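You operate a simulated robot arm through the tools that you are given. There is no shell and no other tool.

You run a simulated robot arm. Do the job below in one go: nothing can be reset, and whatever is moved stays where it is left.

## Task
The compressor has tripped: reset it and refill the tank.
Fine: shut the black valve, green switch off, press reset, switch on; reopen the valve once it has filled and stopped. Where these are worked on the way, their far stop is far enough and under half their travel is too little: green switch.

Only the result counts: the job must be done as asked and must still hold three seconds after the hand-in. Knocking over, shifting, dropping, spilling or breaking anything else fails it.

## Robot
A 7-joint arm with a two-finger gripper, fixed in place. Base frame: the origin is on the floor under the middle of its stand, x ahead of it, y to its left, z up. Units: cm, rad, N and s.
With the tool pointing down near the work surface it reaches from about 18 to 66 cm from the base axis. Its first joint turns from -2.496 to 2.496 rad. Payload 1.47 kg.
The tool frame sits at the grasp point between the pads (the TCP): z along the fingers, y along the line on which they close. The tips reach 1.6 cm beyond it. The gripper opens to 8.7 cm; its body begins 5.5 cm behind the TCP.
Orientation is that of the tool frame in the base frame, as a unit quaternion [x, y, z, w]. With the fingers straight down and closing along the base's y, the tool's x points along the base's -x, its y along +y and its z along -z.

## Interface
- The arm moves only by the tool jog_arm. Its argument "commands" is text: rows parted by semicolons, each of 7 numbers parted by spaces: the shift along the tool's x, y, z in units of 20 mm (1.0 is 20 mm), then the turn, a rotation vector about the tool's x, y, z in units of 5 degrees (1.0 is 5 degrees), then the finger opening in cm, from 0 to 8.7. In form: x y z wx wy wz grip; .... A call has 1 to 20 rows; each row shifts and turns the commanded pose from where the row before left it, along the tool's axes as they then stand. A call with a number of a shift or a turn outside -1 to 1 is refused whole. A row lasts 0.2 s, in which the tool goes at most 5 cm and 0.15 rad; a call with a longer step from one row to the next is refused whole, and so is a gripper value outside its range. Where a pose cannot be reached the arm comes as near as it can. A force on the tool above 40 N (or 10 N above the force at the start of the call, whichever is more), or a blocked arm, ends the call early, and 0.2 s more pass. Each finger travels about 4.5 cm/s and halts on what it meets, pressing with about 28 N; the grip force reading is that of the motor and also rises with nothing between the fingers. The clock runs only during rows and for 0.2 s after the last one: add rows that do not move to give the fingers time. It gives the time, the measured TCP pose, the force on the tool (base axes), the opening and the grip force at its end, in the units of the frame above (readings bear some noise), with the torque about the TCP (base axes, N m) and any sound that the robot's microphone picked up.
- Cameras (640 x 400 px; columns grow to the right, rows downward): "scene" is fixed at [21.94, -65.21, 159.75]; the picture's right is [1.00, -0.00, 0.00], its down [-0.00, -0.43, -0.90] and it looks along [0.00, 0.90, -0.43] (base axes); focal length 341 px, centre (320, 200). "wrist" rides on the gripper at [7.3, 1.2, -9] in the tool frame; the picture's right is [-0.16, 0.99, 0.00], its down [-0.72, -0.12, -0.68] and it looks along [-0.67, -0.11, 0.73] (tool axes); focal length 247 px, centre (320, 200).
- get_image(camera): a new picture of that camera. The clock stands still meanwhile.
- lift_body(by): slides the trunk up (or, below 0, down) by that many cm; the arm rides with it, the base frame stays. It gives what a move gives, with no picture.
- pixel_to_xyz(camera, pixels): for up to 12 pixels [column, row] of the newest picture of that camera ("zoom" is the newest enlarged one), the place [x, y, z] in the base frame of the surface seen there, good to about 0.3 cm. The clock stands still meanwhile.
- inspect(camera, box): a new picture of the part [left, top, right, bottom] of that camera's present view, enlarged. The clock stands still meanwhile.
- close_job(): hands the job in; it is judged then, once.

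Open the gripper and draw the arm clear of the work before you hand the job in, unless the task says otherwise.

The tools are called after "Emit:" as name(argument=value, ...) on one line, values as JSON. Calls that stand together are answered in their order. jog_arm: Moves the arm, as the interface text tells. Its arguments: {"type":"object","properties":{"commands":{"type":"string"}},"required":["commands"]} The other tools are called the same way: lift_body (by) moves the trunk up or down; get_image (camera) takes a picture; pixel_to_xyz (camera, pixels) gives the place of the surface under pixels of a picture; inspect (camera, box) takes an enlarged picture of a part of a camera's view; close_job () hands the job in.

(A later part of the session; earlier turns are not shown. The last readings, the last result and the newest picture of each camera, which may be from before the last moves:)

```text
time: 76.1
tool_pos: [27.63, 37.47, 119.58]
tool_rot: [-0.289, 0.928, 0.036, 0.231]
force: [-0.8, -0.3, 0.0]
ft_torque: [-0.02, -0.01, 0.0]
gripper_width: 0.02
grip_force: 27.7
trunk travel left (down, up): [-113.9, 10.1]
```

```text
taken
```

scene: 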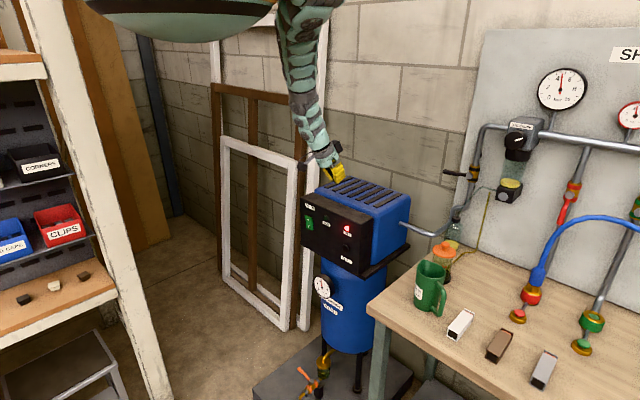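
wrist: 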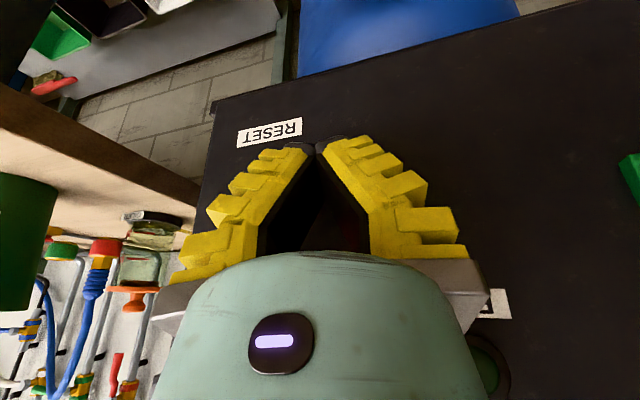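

Panel looks intact. In this free space I turn the tool back about vertical by 20° to face the panel direction again.

Emit:
jog_arm(commands="0 0 0 -0.45 -0.067 -0.889 0; 0 0 0 -0.45 -0.067 -0.889 0; 0 0 0 -0.45 -0.067 -0.889 0; 0 0 0 -0.45 -0.067 -0.889 0; 0 0 0 0 0 0 0")

Emit:
inspect(camera="scene", box=[298, 185, 378, 275])

Emit:
get_image(camera="scene")

```text
time: 76.9
tool_pos: [33.92, 36.69, 119.48]
tool_rot: [-0.314, 0.92, 0.043, 0.229]
force: [-0.2, 0.1, -0.6]
ft_torque: [-0.01, -0.02, -0.01]
gripper_width: 0.05
grip_force: 28.6
trunk travel left (down, up): [-113.9, 10.1]
stopped in row 3: the arm was blocked; the commanded pose is now the measured one
```

```text
4.44 times, centred on (338, 230) of scene
```

zoom: 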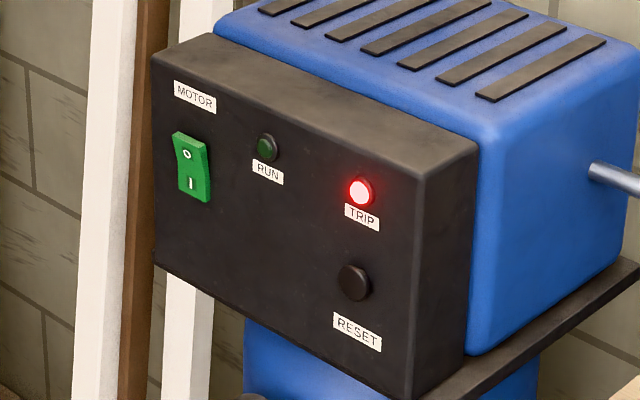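

```text
taken
```

scene: 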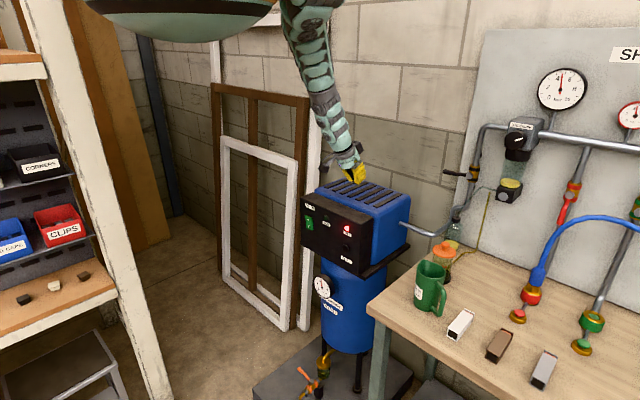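

Panel state is unchanged (O end out, TRIP lit), good. Now I take the hand up and to the right over the bench side to let the arm regain its earlier posture.

Emit:
jog_arm(commands="-0.515 -0.54 -0.765 0 0 0 0; -0.515 -0.54 -0.765 0 0 0 0; -0.515 -0.54 -0.765 0 0 0 0; -0.515 -0.54 -0.765 0 0 0 0; -0.515 -0.54 -0.765 0 0 0 0; -0.515 -0.54 -0.765 0 0 0 0; 0 0 0 0 0 0 0")

Emit:
get_image(camera="scene")

```text
time: 77.5
tool_pos: [42.4, 32.48, 122.51]
tool_rot: [-0.22, 0.947, 0.018, 0.234]
force: [0.8, -0.1, -0.1]
ft_torque: [-0.03, 0.01, -0.01]
gripper_width: 0.02
grip_force: 28.9
trunk travel left (down, up): [-113.9, 10.1]
stopped in row 2: the arm was blocked; the commanded pose is now the measured one
```

```text
taken
```

scene: 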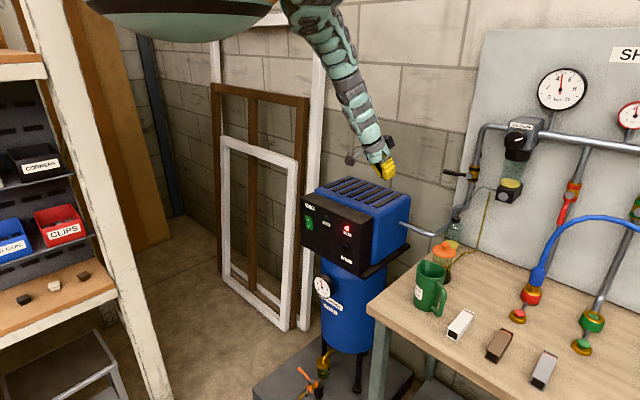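

The hand swung outward then reported blocked again. I keep moving outward to the right, away from the torso, in slower steps.

Emit:
jog_arm(commands="-0.18 -0.34 0.03 0 0 0 0; -0.18 -0.34 0.03 0 0 0 0; -0.18 -0.34 0.03 0 0 0 0; -0.18 -0.34 0.03 0 0 0 0; -0.18 -0.34 0.03 0 0 0 0; -0.18 -0.34 0.03 0 0 0 0; -0.18 -0.34 0.03 0 0 0 0; -0.18 -0.34 0.03 0 0 0 0; 0 0 0 0 0 0 0; 0 0 0 0 0 0 0")

Emit:
get_image(camera="scene")

```text
time: 79.7
tool_pos: [47.11, 28.85, 123.93]
tool_rot: [-0.222, 0.946, 0.019, 0.235]
force: [0.6, 0.2, 0.0]
ft_torque: [-0.01, 0.01, 0.02]
gripper_width: 0.0
grip_force: 27.7
trunk travel left (down, up): [-113.9, 10.1]
```

```text
taken
```

scene: 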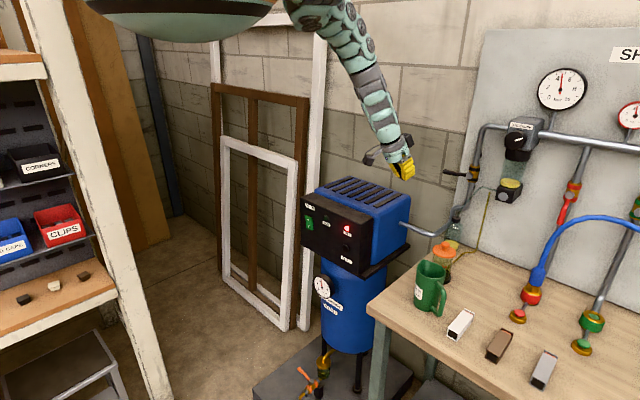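

Now it tracks exactly and the arm bows outward (away from the torso). I restore the tool's yaw (28° about vertical) here in the open.

Emit:
jog_arm(commands="0 0 0 -0.45 -0.07 -0.89 0; 0 0 0 -0.45 -0.07 -0.89 0; 0 0 0 -0.45 -0.07 -0.89 0; 0 0 0 -0.45 -0.07 -0.89 0; 0 0 0 -0.45 -0.07 -0.89 0; 0 0 0 -0.25 -0.04 -0.5 0; 0 0 0 0 0 0 0; 0 0 0 0 0 0 0")

Emit:
get_image(camera="scene")

```text
time: 81.5
tool_pos: [47.14, 29.01, 123.57]
tool_rot: [-0.443, 0.865, 0.073, 0.224]
force: [-0.1, -0.3, 0.5]
ft_torque: [0.01, 0.01, -0.02]
gripper_width: 0.0
grip_force: 27.8
out of reach, approached as far as the arm can: row 6
trunk travel left (down, up): [-113.9, 10.1]
```

```text
taken
```

scene: 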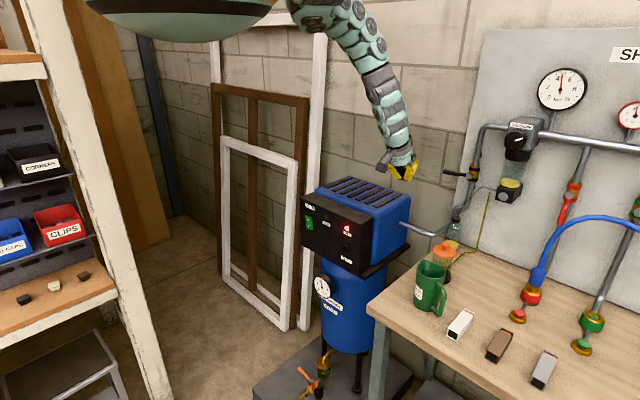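

Facing n again (yaw 45°, 63° down). I raise the hand 13 cm by jogging so the elbow bends clearly in the outward sense.

Emit:
jog_arm(commands="-0.36 -0.058 -0.71 0 0 0 0; -0.36 -0.058 -0.71 0 0 0 0; -0.36 -0.058 -0.71 0 0 0 0; -0.36 -0.058 -0.71 0 0 0 0; -0.36 -0.058 -0.71 0 0 0 0; -0.36 -0.058 -0.71 0 0 0 0; -0.36 -0.058 -0.71 0 0 0 0; -0.36 -0.058 -0.71 0 0 0 0; 0 0 0 0 0 0 0; 0 0 0 0 0 0 0")

Emit:
get_image(camera="scene")

```text
time: 83.7
tool_pos: [50.85, 34.17, 130.04]
tool_rot: [-0.442, 0.866, 0.072, 0.223]
force: [-0.1, 0.0, 0.1]
ft_torque: [-0.02, 0.0, -0.03]
gripper_width: 0.0
grip_force: 28.0
out of reach, approached as far as the arm can: row 1, 2, 3, 4, 5, 6, 7, 8
trunk travel left (down, up): [-113.9, 10.1]
```

```text
taken
```

scene: 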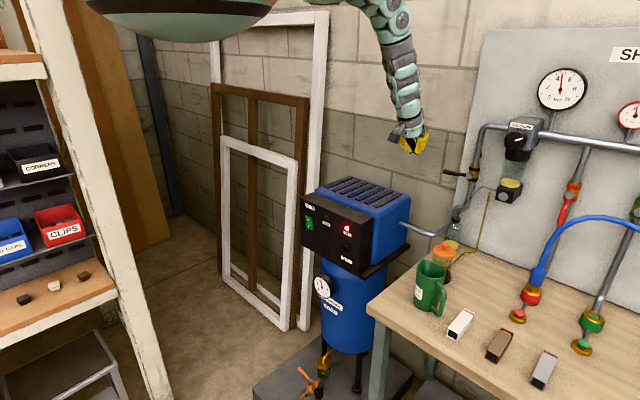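

In this posture the arm bows outward/up; raising was limited by the wrist. I measure where its elbow and wrist are to plan around the torso.

Emit:
pixel_to_xyz(camera="scene", pixels=[[370, 5], [385, 20], [395, 45], [400, 70], [405, 100], [405, 130], [360, 3], [410, 50], [420, 145], [400, 135], [180, 20], [250, 10]])

Emit:
inspect(camera="scene", box=[320, 0, 460, 160])

Emit:
get_image(camera="wrist")

```text
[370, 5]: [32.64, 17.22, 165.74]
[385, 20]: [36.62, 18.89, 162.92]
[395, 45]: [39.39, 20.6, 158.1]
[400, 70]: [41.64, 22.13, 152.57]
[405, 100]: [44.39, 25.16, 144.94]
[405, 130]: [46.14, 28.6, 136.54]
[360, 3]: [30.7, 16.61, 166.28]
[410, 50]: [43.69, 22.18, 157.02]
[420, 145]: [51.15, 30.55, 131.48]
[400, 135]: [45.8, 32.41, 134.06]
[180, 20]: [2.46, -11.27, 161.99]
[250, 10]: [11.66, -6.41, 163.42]
```

```text
2.50 times, centred on (390, 80) of scene
```

zoom: 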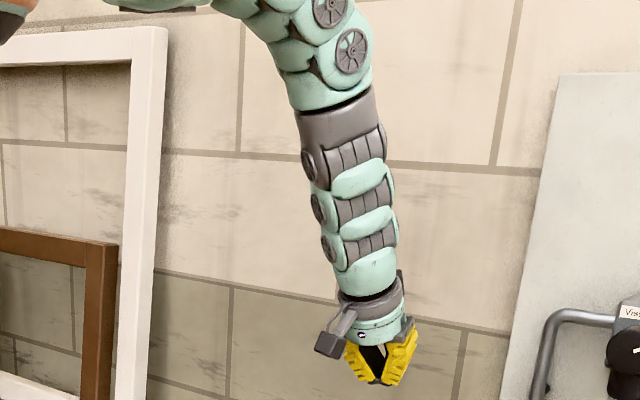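

```text
taken
```

wrist: 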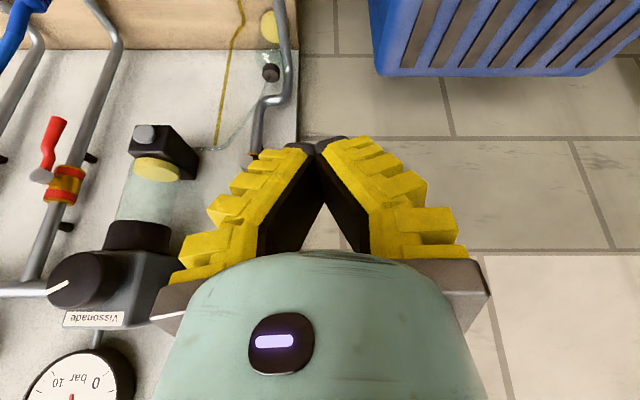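

I'll work near-straight so the elbow stays off the torso: at this trunk height (+30) I first bring the hand down toward (41.5, 30.4, 114.6), above the compressor.

Emit:
jog_arm(commands="0.725 0.316 0.472 0 0 0 0; 0.725 0.316 0.472 0 0 0 0; 0.725 0.316 0.472 0 0 0 0; 0.725 0.316 0.472 0 0 0 0; 0.725 0.316 0.472 0 0 0 0; 0.725 0.316 0.472 0 0 0 0; 0.725 0.316 0.472 0 0 0 0; 0.725 0.316 0.472 0 0 0 0; 0 0 0 0 0 0 0; 0 0 0 0 0 0 0")

Emit:
get_image(camera="scene")

```text
time: 85.8
tool_pos: [43.39, 31.19, 117.84]
tool_rot: [-0.443, 0.865, 0.074, 0.223]
force: [-0.3, 0.0, -0.3]
ft_torque: [0.02, 0.01, 0.03]
gripper_width: 0.04
grip_force: 28.2
trunk travel left (down, up): [-113.9, 10.1]
```

```text
taken
```

scene: 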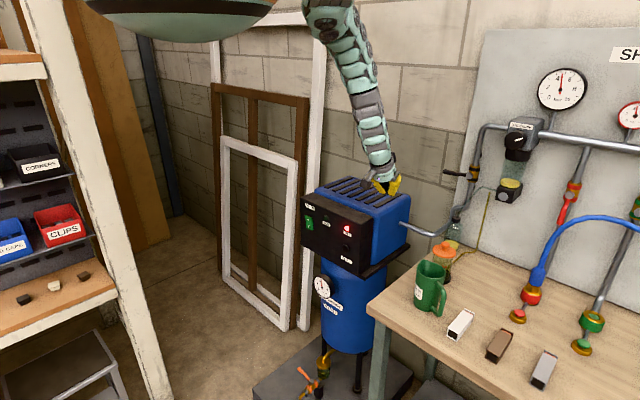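

Tracking well. Next to (30, 32, 115), just in front-above the panel.

Emit:
jog_arm(commands="0.467 0.71 -0.099 0 0 0 0; 0.467 0.71 -0.099 0 0 0 0; 0.467 0.71 -0.099 0 0 0 0; 0.467 0.71 -0.099 0 0 0 0; 0.467 0.71 -0.099 0 0 0 0; 0.467 0.71 -0.099 0 0 0 0; 0.467 0.71 -0.099 0 0 0 0; 0.467 0.71 -0.099 0 0 0 0; 0 0 0 0 0 0 0; 0 0 0 0 0 0 0")

Emit:
get_image(camera="scene")

```text
time: 88.0
tool_pos: [30.13, 32.15, 115.03]
tool_rot: [-0.442, 0.865, 0.074, 0.224]
force: [0.0, 0.3, 0.8]
ft_torque: [0.01, -0.01, 0.01]
gripper_width: 0.0
grip_force: 28.1
trunk travel left (down, up): [-113.9, 10.1]
```

```text
taken
```

scene: 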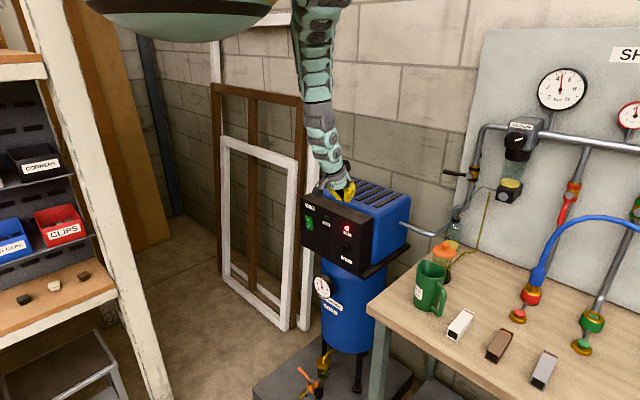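

Tracking exactly. Continue left/front to (22, 35, 117).

Emit:
jog_arm(commands="0.093 0.669 -0.289 0 0 0 0; 0.093 0.669 -0.289 0 0 0 0; 0.093 0.669 -0.289 0 0 0 0; 0.093 0.669 -0.289 0 0 0 0; 0.093 0.669 -0.289 0 0 0 0; 0.093 0.669 -0.289 0 0 0 0; 0 0 0 0 0 0 0; 0 0 0 0 0 0 0")

Emit:
get_image(camera="scene")

```text
time: 89.8
tool_pos: [21.98, 34.8, 116.99]
tool_rot: [-0.442, 0.865, 0.074, 0.223]
force: [-0.4, 0.3, -0.4]
ft_torque: [0.0, -0.02, 0.0]
gripper_width: 0.0
grip_force: 28.4
trunk travel left (down, up): [-113.9, 10.1]
```

```text
taken
```

scene: 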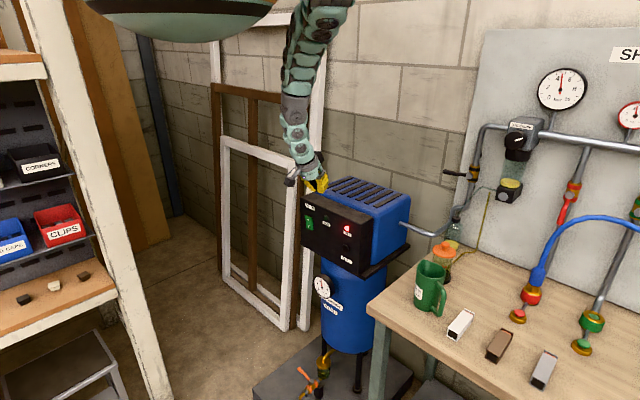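

Good. Now up-left toward (13, 43, 129) in two halves, checking tracking.

Emit:
jog_arm(commands="-0.344 0.56 -0.545 0 0 0 0; -0.344 0.56 -0.545 0 0 0 0; -0.344 0.56 -0.545 0 0 0 0; -0.344 0.56 -0.545 0 0 0 0; -0.344 0.56 -0.545 0 0 0 0; 0 0 0 0 0 0 0; 0 0 0 0 0 0 0")

```text
time: 91.5
tool_pos: [17.54, 39.07, 123.23]
tool_rot: [-0.442, 0.865, 0.074, 0.223]
force: [0.5, 0.6, 0.1]
ft_torque: [-0.02, 0.01, 0.0]
gripper_width: 0.01
grip_force: 27.7
trunk travel left (down, up): [-113.9, 10.1]
```

Tracking within 2 mm. Second half of that move.

Emit:
jog_arm(commands="-0.344 0.56 -0.545 0 0 0 0; -0.344 0.56 -0.545 0 0 0 0; -0.344 0.56 -0.545 0 0 0 0; -0.344 0.56 -0.545 0 0 0 0; -0.344 0.56 -0.545 0 0 0 0; 0 0 0 0 0 0 0; 0 0 0 0 0 0 0")

Emit:
get_image(camera="scene")

Emit:
get_image(camera="wrist")

```text
time: 93.0
tool_pos: [12.81, 43.05, 129.16]
tool_rot: [-0.441, 0.866, 0.074, 0.224]
force: [0.8, -0.2, -0.5]
ft_torque: [-0.01, 0.0, 0.02]
gripper_width: 0.02
grip_force: 27.6
trunk travel left (down, up): [-113.9, 10.1]
```

```text
taken
```

scene: 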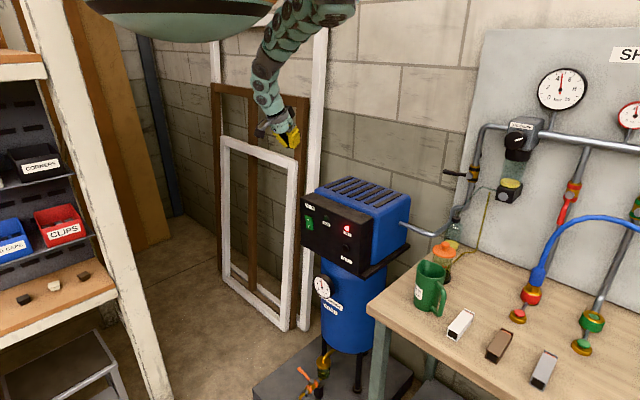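

```text
taken
```

wrist: 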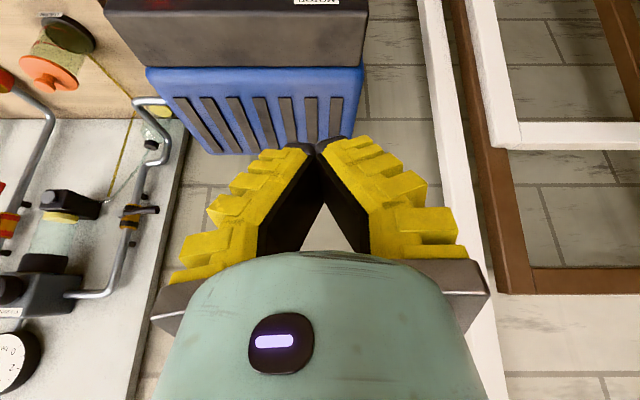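

Aligned at s≈39.5, t≈-21.4, z≈129, posture clean. I lower the trunk 20 cm first, straight down in front of the panel.

Emit:
lift_body(by=-20)

```text
time: 95.2
tool_pos: [12.98, 43.1, 109.1]
tool_rot: [-0.442, 0.866, 0.074, 0.224]
force: [0.1, 0.3, -0.3]
ft_torque: [0.04, -0.04, 0.05]
gripper_width: 0.0
grip_force: 28.0
trunk travel left (down, up): [-93.9, 30.1]
```

Clear, so I lower the last 9.5 cm to bring the tips level with the O end.

Emit:
lift_body(by=-9.5)

Emit:
get_image(camera="wrist")

Emit:
inspect(camera="scene", box=[240, 150, 360, 260])

```text
time: 96.5
tool_pos: [13.0, 43.05, 99.6]
tool_rot: [-0.442, 0.866, 0.073, 0.223]
force: [-0.3, 0.1, 0.3]
ft_torque: [-0.02, 0.02, 0.04]
gripper_width: 0.0
grip_force: 28.2
trunk travel left (down, up): [-84.4, 39.6]
```

```text
taken
```

wrist: 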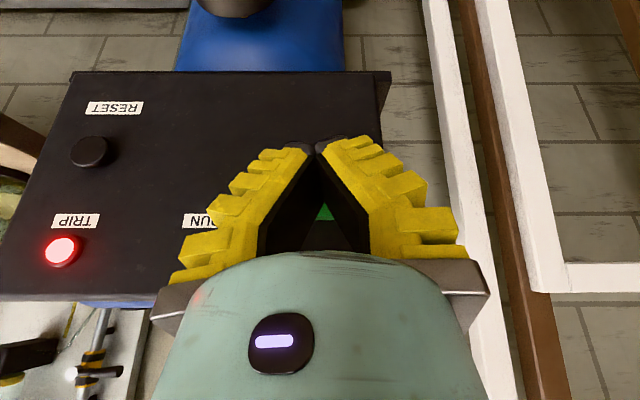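

```text
3.64 times, centred on (300, 205) of scene
```

zoom: 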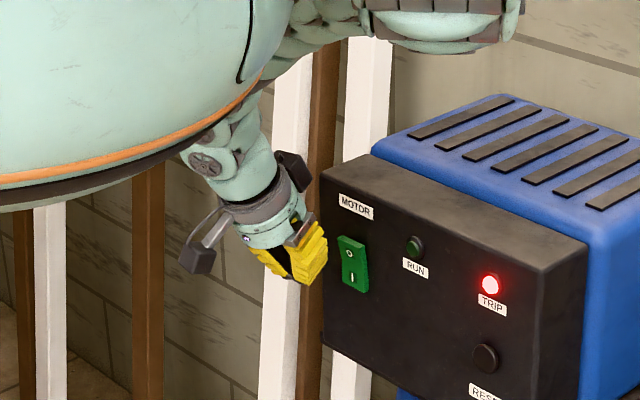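

Well aligned: t≈-21.3, z≈99.6, s≈39.6. I advance 3.5 cm toward the rocker and check tracking.

Emit:
jog_arm(commands="-0.385 -0.062 0.2 0 0 0 0; -0.385 -0.062 0.2 0 0 0 0; -0.385 -0.062 0.2 0 0 0 0; -0.385 -0.062 0.2 0 0 0 0; 0 0 0 0 0 0 0; 0 0 0 0 0 0 0")

Emit:
get_image(camera="wrist")

Emit:
inspect(camera="scene", box=[270, 180, 350, 250])

```text
time: 97.9
tool_pos: [15.44, 45.56, 99.65]
tool_rot: [-0.442, 0.866, 0.073, 0.223]
force: [-0.1, -0.7, 0.7]
ft_torque: [-0.01, -0.02, -0.01]
gripper_width: 0.02
grip_force: 28.2
trunk travel left (down, up): [-84.4, 39.6]
```

```text
taken
```

wrist: 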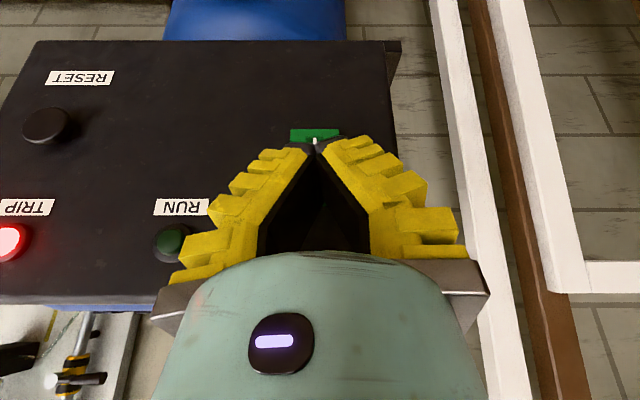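

```text
5.71 times, centred on (310, 215) of scene
```

zoom: 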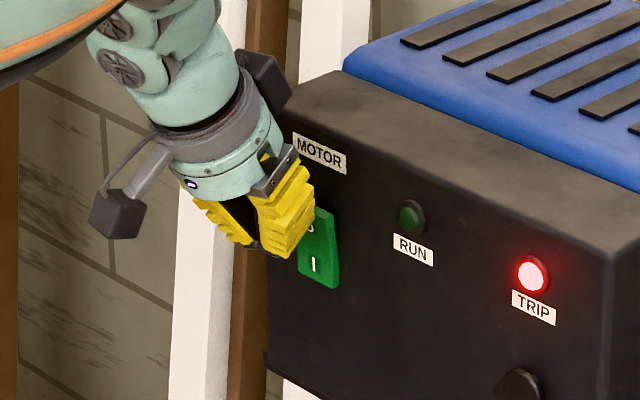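

Tips are lined up with the rocker (visible green at wrist (315,135)). I press forward in 2 mm steps.

Emit:
jog_arm(commands="-0.088 -0.014 0.0456 0 0 0 0; -0.088 -0.014 0.0456 0 0 0 0; -0.088 -0.014 0.0456 0 0 0 0; -0.088 -0.014 0.0456 0 0 0 0; -0.088 -0.014 0.0456 0 0 0 0; -0.088 -0.014 0.0456 0 0 0 0; -0.088 -0.014 0.0456 0 0 0 0; -0.088 -0.014 0.0456 0 0 0 0; -0.088 -0.014 0.0456 0 0 0 0; -0.088 -0.014 0.0456 0 0 0 0; -0.088 -0.014 0.0456 0 0 0 0; 0 0 0 0 0 0 0")

Emit:
inspect(camera="scene", box=[270, 180, 350, 250])

Emit:
inspect(camera="wrist", box=[240, 80, 400, 180])

```text
time: 100.5
tool_pos: [16.62, 47.03, 99.58]
tool_rot: [-0.443, 0.865, 0.074, 0.222]
force: [-11.5, -16.8, 22.1]
ft_torque: [0.09, -0.42, -0.37]
gripper_width: 0.0
grip_force: 27.7
trunk travel left (down, up): [-84.4, 39.6]
```

```text
5.71 times, centred on (310, 215) of scene
```

zoom: 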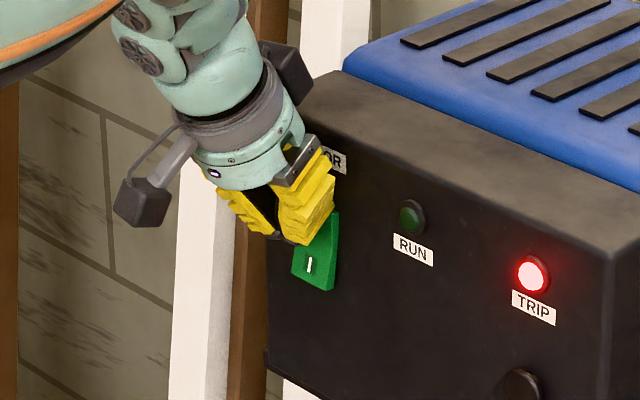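

```text
4.00 times, centred on (320, 130) of wrist
```

zoom: 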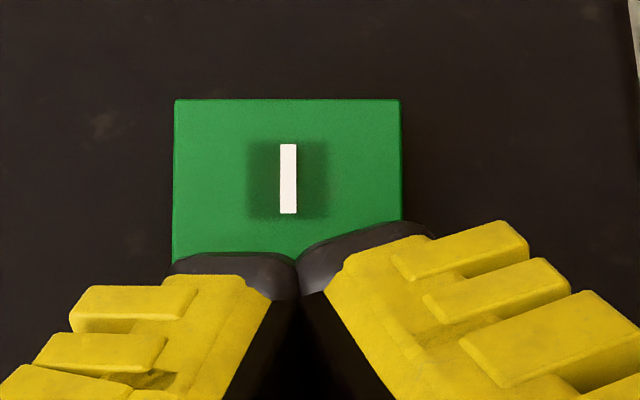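

The rocker has tipped: the I end now stands out and ~30 N is felt. I back off 3.5 cm and look.

Emit:
jog_arm(commands="0.22 0.035 -0.114 0 0 0 0; 0.33 0.053 -0.17 0 0 0 0; 0.33 0.053 -0.17 0 0 0 0; 0.33 0.053 -0.17 0 0 0 0; 0.33 0.053 -0.17 0 0 0 0; 0 0 0 0 0 0 0")

Emit:
inspect(camera="scene", box=[280, 190, 350, 250])

Emit:
get_image(camera="wrist")

```text
time: 101.9
tool_pos: [14.46, 44.72, 99.67]
tool_rot: [-0.442, 0.866, 0.074, 0.224]
force: [-0.3, -0.6, 0.2]
ft_torque: [0.0, 0.01, 0.0]
gripper_width: 0.0
grip_force: 28.2
trunk travel left (down, up): [-84.4, 39.6]
```

```text
6.67 times, centred on (315, 220) of scene
```

zoom: 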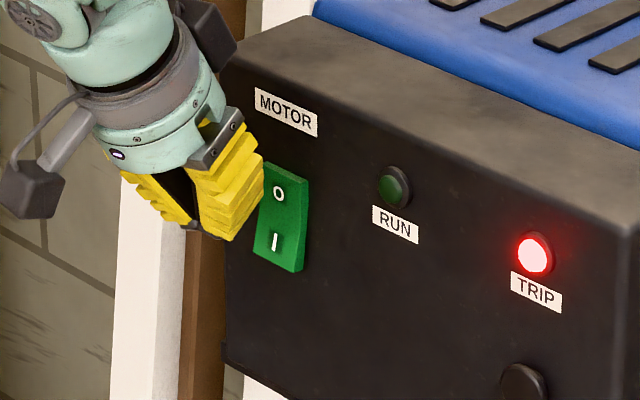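

```text
taken
```

wrist: 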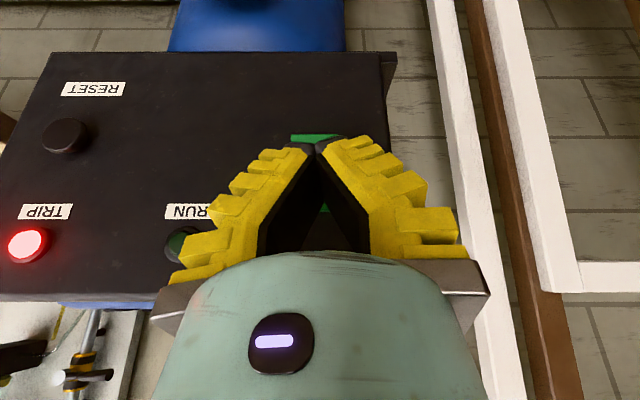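

The rocker now shows O pressed in and I standing out: switch is off. Next the RESET button; I back off 2 cm more, then raise the trunk 13 cm before travelling right.

Emit:
jog_arm(commands="0.44 0.07 -0.228 0 0 0 0; 0.44 0.07 -0.228 0 0 0 0; 0 0 0 0 0 0 0")

Emit:
lift_body(by=13)

```text
time: 102.7
tool_pos: [13.21, 43.43, 99.72]
tool_rot: [-0.442, 0.865, 0.074, 0.224]
force: [-0.2, -0.8, -1.4]
ft_torque: [0.0, -0.01, 0.03]
gripper_width: 0.01
grip_force: 27.7
trunk travel left (down, up): [-84.4, 39.6]
```

```text
time: 104.3
tool_pos: [13.12, 43.49, 112.66]
tool_rot: [-0.443, 0.865, 0.074, 0.223]
force: [-0.3, 0.5, 0.4]
ft_torque: [-0.01, 0.0, 0.02]
gripper_width: 0.0
grip_force: 28.3
trunk travel left (down, up): [-97.4, 26.6]
```

At T≈+13.5 the hand is at z≈112.7. I travel right and down toward the RESET column in two halves.

Emit:
jog_arm(commands="0.347 -0.636 0.446 0 0 0 0; 0.347 -0.636 0.446 0 0 0 0; 0.347 -0.636 0.446 0 0 0 0; 0.347 -0.636 0.446 0 0 0 0; 0.347 -0.636 0.446 0 0 0 0; 0.347 -0.636 0.446 0 0 0 0; 0.347 -0.636 0.446 0 0 0 0; 0 0 0 0 0 0 0; 0 0 0 0 0 0 0")

```text
time: 106.3
tool_pos: [19.74, 36.36, 105.64]
tool_rot: [-0.442, 0.865, 0.074, 0.224]
force: [-0.8, -0.6, -0.3]
ft_torque: [0.0, 0.0, 0.0]
gripper_width: 0.02
grip_force: 28.3
trunk travel left (down, up): [-97.4, 26.6]
```

Tracking precisely (19.7, 36.4, 105.6). Second half toward RESET.

Emit:
jog_arm(commands="0.347 -0.636 0.446 0 0 0 0; 0.347 -0.636 0.446 0 0 0 0; 0.347 -0.636 0.446 0 0 0 0; 0.347 -0.636 0.446 0 0 0 0; 0.347 -0.636 0.446 0 0 0 0; 0.347 -0.636 0.446 0 0 0 0; 0.347 -0.636 0.446 0 0 0 0; 0 0 0 0 0 0 0; 0 0 0 0 0 0 0")

Emit:
get_image(camera="wrist")

Emit:
get_image(camera="scene")

```text
time: 108.3
tool_pos: [26.41, 29.56, 98.44]
tool_rot: [-0.442, 0.866, 0.074, 0.223]
force: [0.5, 0.6, -0.2]
ft_torque: [-0.03, -0.01, 0.01]
gripper_width: 0.0
grip_force: 28.0
trunk travel left (down, up): [-97.4, 26.6]
```

```text
taken
```

wrist: 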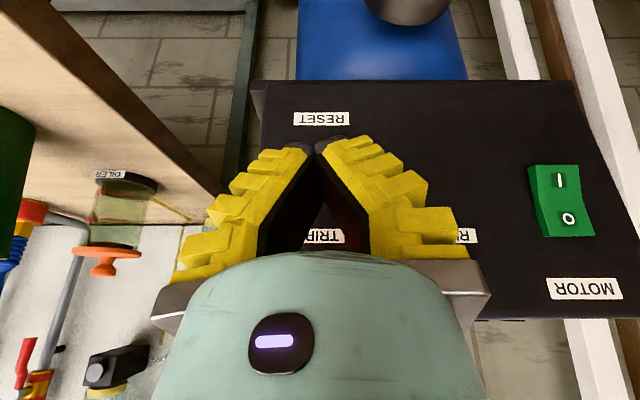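

```text
taken
```

scene: 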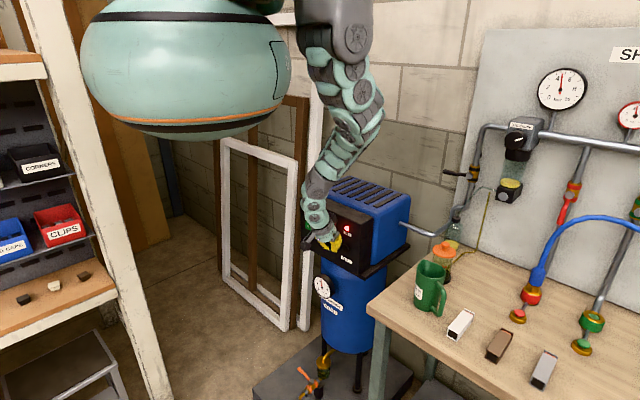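

RESET's column is ahead (label at wrist (320,118)). I tilt the tool 17° flatter so that the hand's box stays behind the tips.

Emit:
jog_arm(commands="0 0 0 0 -0.9 0 0; 0 0 0 0 -0.9 0 0; 0 0 0 0 -0.9 0 0; 0 0 0 0 -0.9 0 0; 0 0 0 0 0 0 0; 0 0 0 0 0 0 0")

Emit:
get_image(camera="wrist")

Emit:
inspect(camera="scene", box=[290, 170, 390, 280])

```text
time: 109.7
tool_pos: [26.33, 29.53, 98.48]
tool_rot: [-0.426, 0.82, 0.142, 0.356]
force: [0.3, 0.9, -0.4]
ft_torque: [-0.01, -0.02, 0.01]
gripper_width: 0.0
grip_force: 28.4
trunk travel left (down, up): [-97.4, 26.6]
```

```text
taken
```

wrist: 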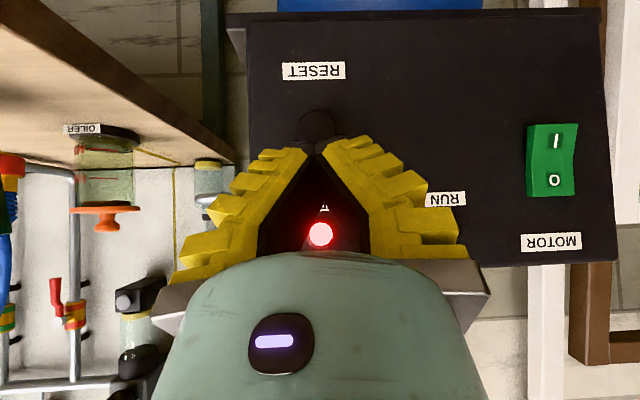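

```text
3.64 times, centred on (340, 225) of scene
```

zoom: 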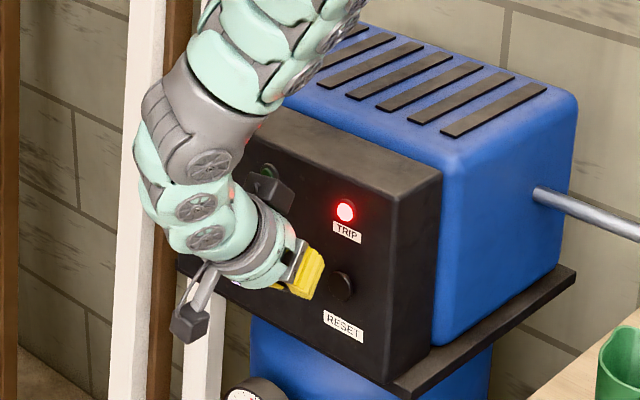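

Tilt reached (45° down). I measure the RESET button (wrist ~(318,123)) and TRIP lamp from here.

Emit:
pixel_to_xyz(camera="wrist", pixels=[[318, 115], [305, 122], [331, 122], [318, 127], [313, 70], [320, 235], [318, 108], [290, 100], [340, 100], [553, 142], [553, 181], [553, 165]])

Emit:
inspect(camera="wrist", box=[260, 60, 380, 160])

```text
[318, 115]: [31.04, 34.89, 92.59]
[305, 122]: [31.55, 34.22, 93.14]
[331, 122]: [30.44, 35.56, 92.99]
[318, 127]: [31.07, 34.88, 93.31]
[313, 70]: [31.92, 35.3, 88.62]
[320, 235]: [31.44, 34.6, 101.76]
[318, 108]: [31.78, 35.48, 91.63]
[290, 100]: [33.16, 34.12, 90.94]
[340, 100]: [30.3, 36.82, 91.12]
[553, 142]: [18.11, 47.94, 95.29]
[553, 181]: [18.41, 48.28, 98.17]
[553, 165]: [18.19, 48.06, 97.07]
```

```text
4.00 times, centred on (320, 110) of wrist
```

zoom: 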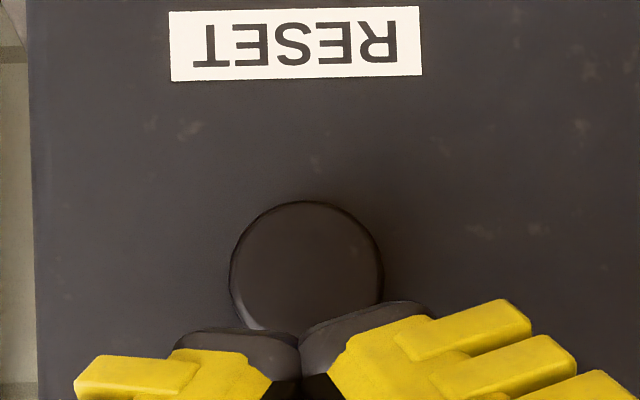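

RESET's centre is at t≈-2.7, z≈93.4, s≈46.6. I lower the trunk 6 cm, keeping 5 cm off the panel.

Emit:
lift_body(by=-6)

```text
time: 110.7
tool_pos: [26.34, 29.67, 92.45]
tool_rot: [-0.426, 0.82, 0.143, 0.356]
force: [-0.4, 0.1, -0.6]
ft_torque: [0.0, -0.01, 0.01]
gripper_width: 0.0
grip_force: 28.0
trunk travel left (down, up): [-91.4, 32.6]
```

Now forward 3.7 cm and up 1.75 cm to sit just before the button.

Emit:
jog_arm(commands="-0.48 -0.039 0.174 0 0 0 0; -0.48 -0.039 0.174 0 0 0 0; -0.48 -0.039 0.174 0 0 0 0; -0.48 -0.039 0.174 0 0 0 0; 0 0 0 0 0 0 0; 0 0 0 0 0 0 0")

Emit:
inspect(camera="wrist", box=[220, 60, 420, 200])

Emit:
inspect(camera="scene", box=[290, 190, 390, 280])

```text
time: 112.1
tool_pos: [28.7, 32.49, 94.22]
tool_rot: [-0.426, 0.82, 0.142, 0.356]
force: [-0.2, 0.8, -0.1]
ft_torque: [0.0, 0.0, -0.02]
gripper_width: 0.0
grip_force: 28.0
trunk travel left (down, up): [-91.4, 32.6]
```

```text
2.86 times, centred on (320, 130) of wrist
```

zoom: 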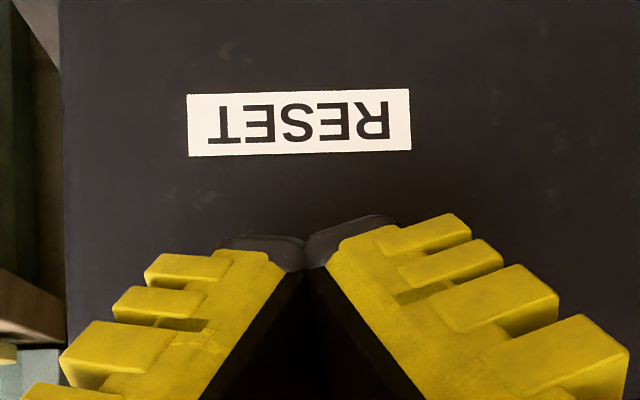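

```text
4.44 times, centred on (340, 235) of scene
```

zoom: 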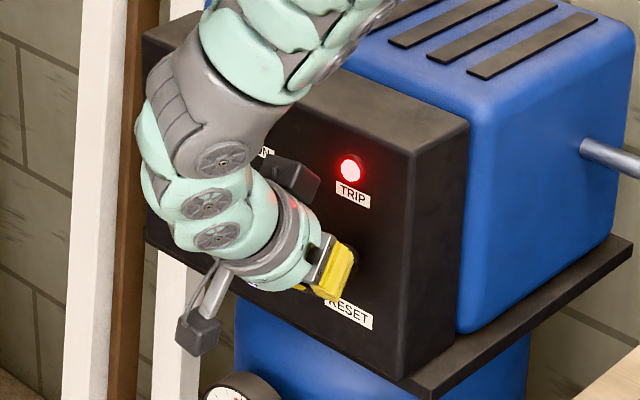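

Aligned with the button (t≈-2.7, z≈94.2, s≈43.3). I press forward in 2 mm steps.

Emit:
jog_arm(commands="-0.0695 -0.0144 0.0706 0 0 0 0; -0.0695 -0.0144 0.0706 0 0 0 0; -0.0695 -0.0144 0.0706 0 0 0 0; -0.0695 -0.0144 0.0706 0 0 0 0; -0.0695 -0.0144 0.0706 0 0 0 0; -0.0695 -0.0144 0.0706 0 0 0 0; -0.0695 -0.0144 0.0706 0 0 0 0; -0.0695 -0.0144 0.0706 0 0 0 0; -0.0695 -0.0144 0.0706 0 0 0 0; -0.0695 -0.0144 0.0706 0 0 0 0; 0 0 0 0 0 0 0")

Emit:
inspect(camera="scene", box=[290, 190, 390, 280])

```text
time: 114.5
tool_pos: [30.04, 33.77, 94.24]
tool_rot: [-0.426, 0.82, 0.142, 0.356]
force: [-6.5, -6.3, 4.4]
ft_torque: [0.01, -0.07, -0.08]
gripper_width: 0.0
grip_force: 28.5
trunk travel left (down, up): [-91.4, 32.6]
heard: click
```

```text
4.44 times, centred on (340, 235) of scene
```

zoom: 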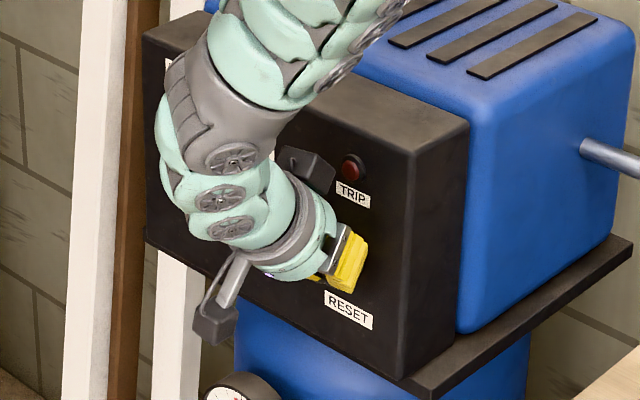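

A click was heard and the TRIP lamp went dark: reset done. I back straight off 5 cm.

Emit:
jog_arm(commands="0.2 0.042 -0.204 0 0 0 0; 0.38 0.08 -0.39 0 0 0 0; 0.38 0.08 -0.39 0 0 0 0; 0.38 0.08 -0.39 0 0 0 0; 0.38 0.08 -0.39 0 0 0 0; 0 0 0 0 0 0 0; 0 0 0 0 0 0 0")

Emit:
inspect(camera="scene", box=[290, 190, 390, 280])

```text
time: 116.1
tool_pos: [26.68, 30.29, 94.18]
tool_rot: [-0.426, 0.819, 0.142, 0.356]
force: [0.1, -0.6, 0.6]
ft_torque: [0.01, -0.01, 0.03]
gripper_width: 0.02
grip_force: 28.1
trunk travel left (down, up): [-91.4, 32.6]
```

```text
4.44 times, centred on (340, 235) of scene
```

zoom: 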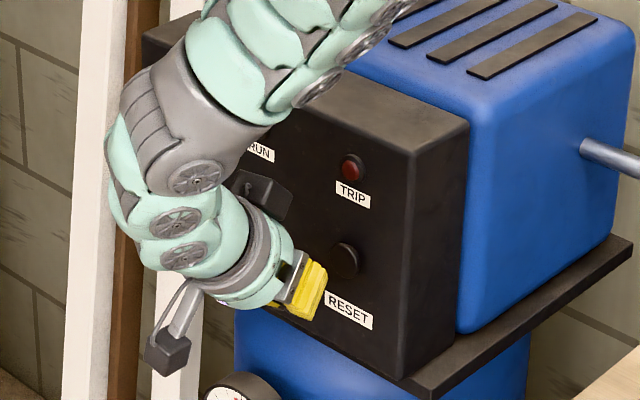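

TRIP stays dark. I raise the trunk 6 cm again and steepen the tool by 5° for the way back to the switch.

Emit:
lift_body(by=6)

Emit:
jog_arm(commands="0 0 0 0 0.5 0 0; 0 0 0 0 0.5 0 0; 0 0 0 0 0 0 0")

```text
time: 117.1
tool_pos: [26.75, 30.23, 100.22]
tool_rot: [-0.426, 0.82, 0.142, 0.356]
force: [0.3, 0.1, -0.7]
ft_torque: [-0.01, 0.0, 0.03]
gripper_width: 0.01
grip_force: 28.3
trunk travel left (down, up): [-97.4, 26.6]
```

```text
time: 117.9
tool_pos: [26.73, 30.36, 100.15]
tool_rot: [-0.43, 0.835, 0.122, 0.32]
force: [0.9, 0.1, -0.4]
ft_torque: [0.05, 0.02, -0.01]
gripper_width: 0.0
grip_force: 28.2
trunk travel left (down, up): [-97.4, 26.6]
```

Now left and up toward the switch column in two halves.

Emit:
jog_arm(commands="-0.381 0.627 -0.353 0 0 0 0; -0.381 0.627 -0.353 0 0 0 0; -0.381 0.627 -0.353 0 0 0 0; -0.381 0.627 -0.353 0 0 0 0; -0.381 0.627 -0.353 0 0 0 0; -0.381 0.627 -0.353 0 0 0 0; -0.381 0.627 -0.353 0 0 0 0; 0 0 0 0 0 0 0; 0 0 0 0 0 0 0")

```text
time: 119.9
tool_pos: [19.92, 36.53, 106.74]
tool_rot: [-0.432, 0.834, 0.124, 0.32]
force: [-0.1, 0.4, -0.6]
ft_torque: [0.01, 0.05, -0.04]
gripper_width: 0.0
grip_force: 28.2
trunk travel left (down, up): [-97.4, 26.6]
```

Tracking fine (19.9, 36.5, 106.7). Second half.

Emit:
jog_arm(commands="-0.381 0.627 -0.353 0 0 0 0; -0.381 0.627 -0.353 0 0 0 0; -0.381 0.627 -0.353 0 0 0 0; -0.381 0.627 -0.353 0 0 0 0; -0.381 0.627 -0.353 0 0 0 0; -0.381 0.627 -0.353 0 0 0 0; -0.381 0.627 -0.353 0 0 0 0; 0 0 0 0 0 0 0; 0 0 0 0 0 0 0")

Emit:
get_image(camera="scene")

Emit:
get_image(camera="wrist")

```text
time: 122.1
tool_pos: [16.26, 42.18, 112.18]
tool_rot: [-0.442, 0.82, 0.102, 0.351]
force: [-0.7, -0.6, 0.2]
ft_torque: [0.0, -0.04, 0.02]
gripper_width: 0.01
grip_force: 28.3
trunk travel left (down, up): [-97.4, 26.6]
stopped in row 9: the arm was blocked; the commanded pose is now the measured one
```

```text
taken
```

scene: 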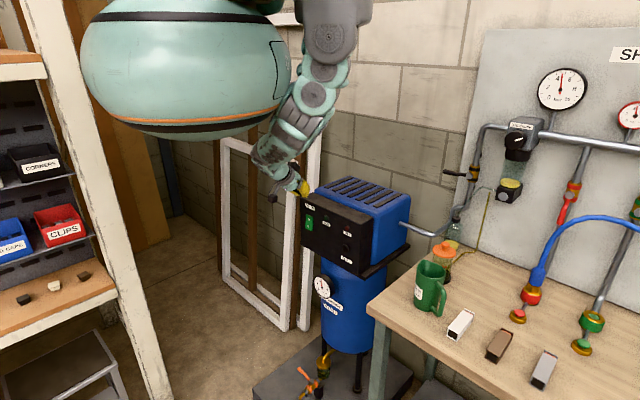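

```text
taken
```

wrist: 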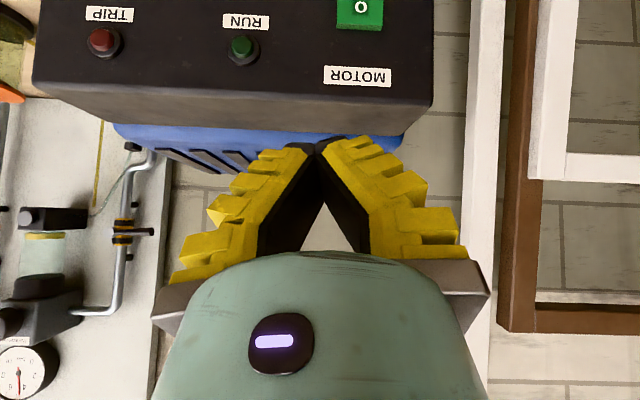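

The forearm met the torso at this flatter tilt (arm blocked, no tool force). I back off right/down a little, then re-orient: turn the tool left and steeper so the wrist stays away from the torso.

Emit:
jog_arm(commands="0.2 -0.24 0.165 0 0 0 0; 0.2 -0.24 0.165 0 0 0 0; 0.2 -0.24 0.165 0 0 0 0; 0.2 -0.24 0.165 0 0 0 0; 0.2 -0.24 0.165 0 0 0 0; 0.2 -0.24 0.165 0 0 0 0; 0.2 -0.24 0.165 0 0 0 0; 0.2 -0.24 0.165 0 0 0 0; 0.2 -0.24 0.165 0 0 0 0; 0 0 0 0 0 0 0; 0 0 0 0 0 0 0")

Emit:
get_image(camera="scene")

```text
time: 124.5
tool_pos: [19.31, 38.84, 108.23]
tool_rot: [-0.439, 0.822, 0.103, 0.348]
force: [-0.8, 0.1, -1.7]
ft_torque: [-0.03, -0.04, -0.01]
gripper_width: 0.0
grip_force: 28.1
trunk travel left (down, up): [-97.4, 26.6]
```

```text
taken
```

scene: 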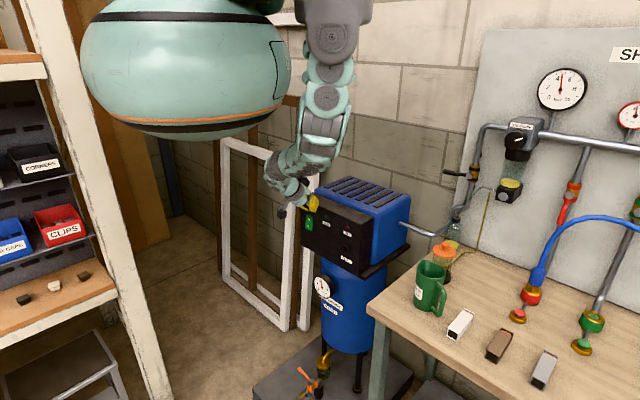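

Nearly free. Here I turn the tool 24° to the left about vertical (wrist swings right, off the torso).

Emit:
jog_arm(commands="0 0 0 -0.53 -0.114 -0.589 0; 0 0 0 -0.53 -0.114 -0.589 0; 0 0 0 -0.53 -0.114 -0.589 0; 0 0 0 -0.53 -0.114 -0.589 0; 0 0 0 -0.53 -0.114 -0.589 0; 0 0 0 -0.53 -0.114 -0.589 0; 0 0 0 0 0 0 0; 0 0 0 0 0 0 0")

Emit:
get_image(camera="scene")

```text
time: 126.3
tool_pos: [19.19, 38.7, 108.28]
tool_rot: [-0.601, 0.711, 0.175, 0.32]
force: [-0.4, 0.3, 0.3]
ft_torque: [-0.05, -0.02, -0.02]
gripper_width: 0.0
grip_force: 28.1
trunk travel left (down, up): [-97.4, 26.6]
```

```text
taken
```

scene: 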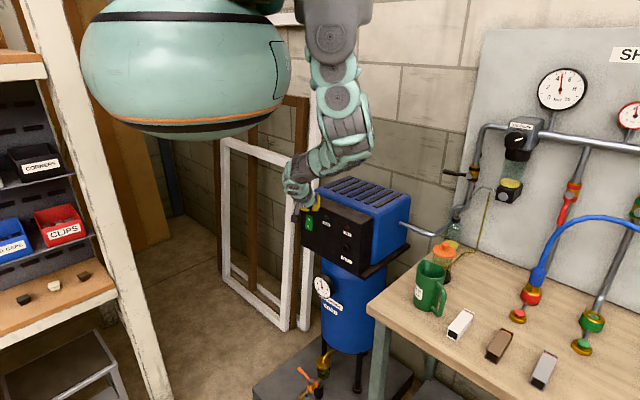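

Turned to yaw ≈69°. Before lowering, I check the elbow's height over the compressor (scene ~(345,165)).

Emit:
pixel_to_xyz(camera="scene", pixels=[[350, 150], [340, 165], [325, 170], [310, 165], [300, 185], [365, 135], [330, 155], [318, 165], [300, 200], [345, 120], [290, 165], [310, 205]])

Emit:
inspect(camera="scene", box=[260, 60, 400, 230])

Emit:
get_image(camera="wrist")

```text
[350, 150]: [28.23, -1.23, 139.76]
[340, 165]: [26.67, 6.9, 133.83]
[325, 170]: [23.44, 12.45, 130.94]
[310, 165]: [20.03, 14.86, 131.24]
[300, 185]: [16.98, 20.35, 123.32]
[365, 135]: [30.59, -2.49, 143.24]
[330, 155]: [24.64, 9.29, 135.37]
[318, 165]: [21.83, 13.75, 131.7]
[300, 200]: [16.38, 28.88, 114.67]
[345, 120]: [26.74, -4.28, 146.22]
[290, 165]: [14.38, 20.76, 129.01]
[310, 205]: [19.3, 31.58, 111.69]
```

```text
2.35 times, centred on (330, 145) of scene
```

zoom: 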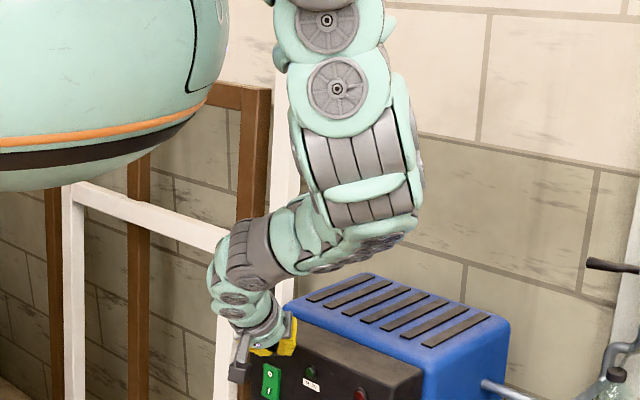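

```text
taken
```

wrist: 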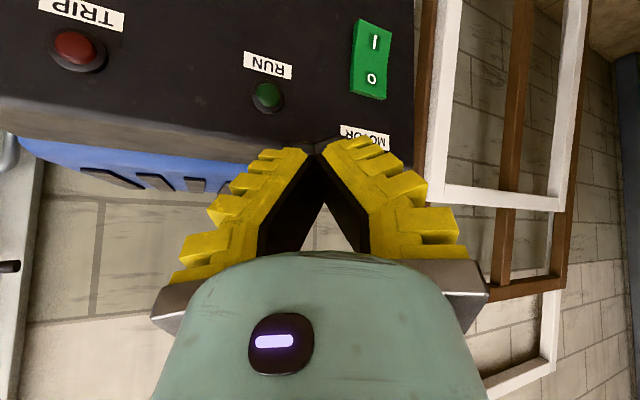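

Elbow hangs low and clear (z≈134, in front of the panel), a good posture. I move to the switch column at (12.4, 43.6, 109.8).

Emit:
jog_arm(commands="-0.259 0.464 0.021 0 0 0 0; -0.259 0.464 0.021 0 0 0 0; -0.259 0.464 0.021 0 0 0 0; -0.259 0.464 0.021 0 0 0 0; -0.259 0.464 0.021 0 0 0 0; -0.259 0.464 0.021 0 0 0 0; -0.259 0.464 0.021 0 0 0 0; -0.259 0.464 0.021 0 0 0 0; 0 0 0 0 0 0 0; 0 0 0 0 0 0 0")

Emit:
get_image(camera="scene")

```text
time: 128.5
tool_pos: [12.37, 43.65, 109.75]
tool_rot: [-0.6, 0.711, 0.175, 0.321]
force: [0.2, 0.0, -0.7]
ft_torque: [0.03, -0.03, 0.01]
gripper_width: 0.0
grip_force: 27.7
trunk travel left (down, up): [-97.4, 26.6]
```

```text
taken
```

scene: 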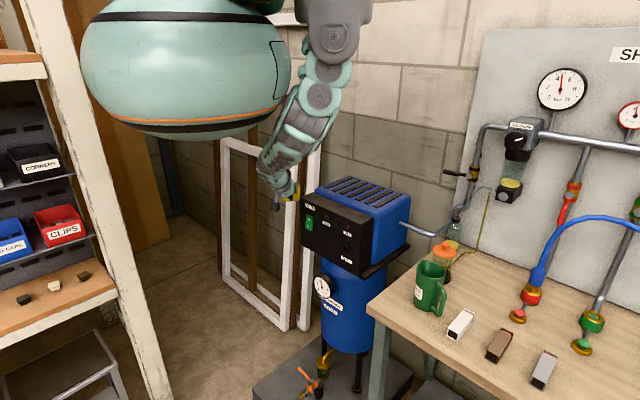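

On target with no block. I lower the trunk 14.5 cm so the tips face the I end (z≈94.6).

Emit:
lift_body(by=-14.5)

Emit:
get_image(camera="wrist")

Emit:
inspect(camera="scene", box=[250, 170, 350, 260])

```text
time: 130.2
tool_pos: [12.53, 43.72, 95.34]
tool_rot: [-0.601, 0.711, 0.175, 0.32]
force: [-1.2, -0.4, -0.7]
ft_torque: [-0.01, 0.01, 0.01]
gripper_width: 0.01
grip_force: 27.8
trunk travel left (down, up): [-82.9, 41.1]
```

```text
taken
```

wrist: 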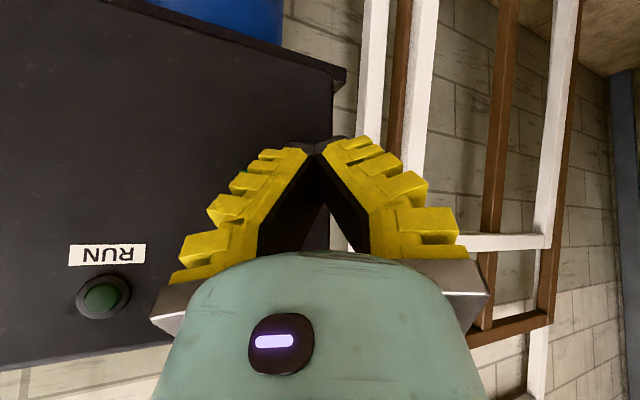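

```text
4.44 times, centred on (300, 215) of scene
```

zoom: 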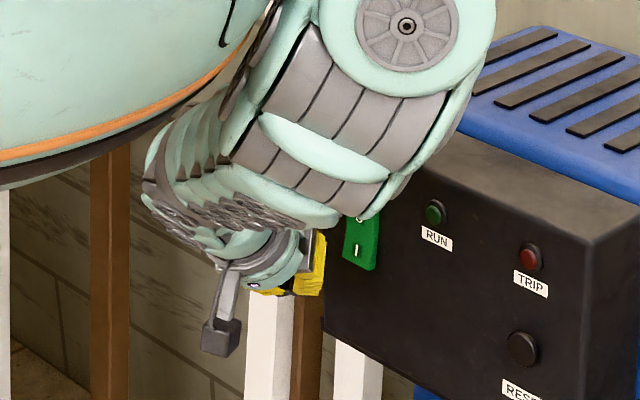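

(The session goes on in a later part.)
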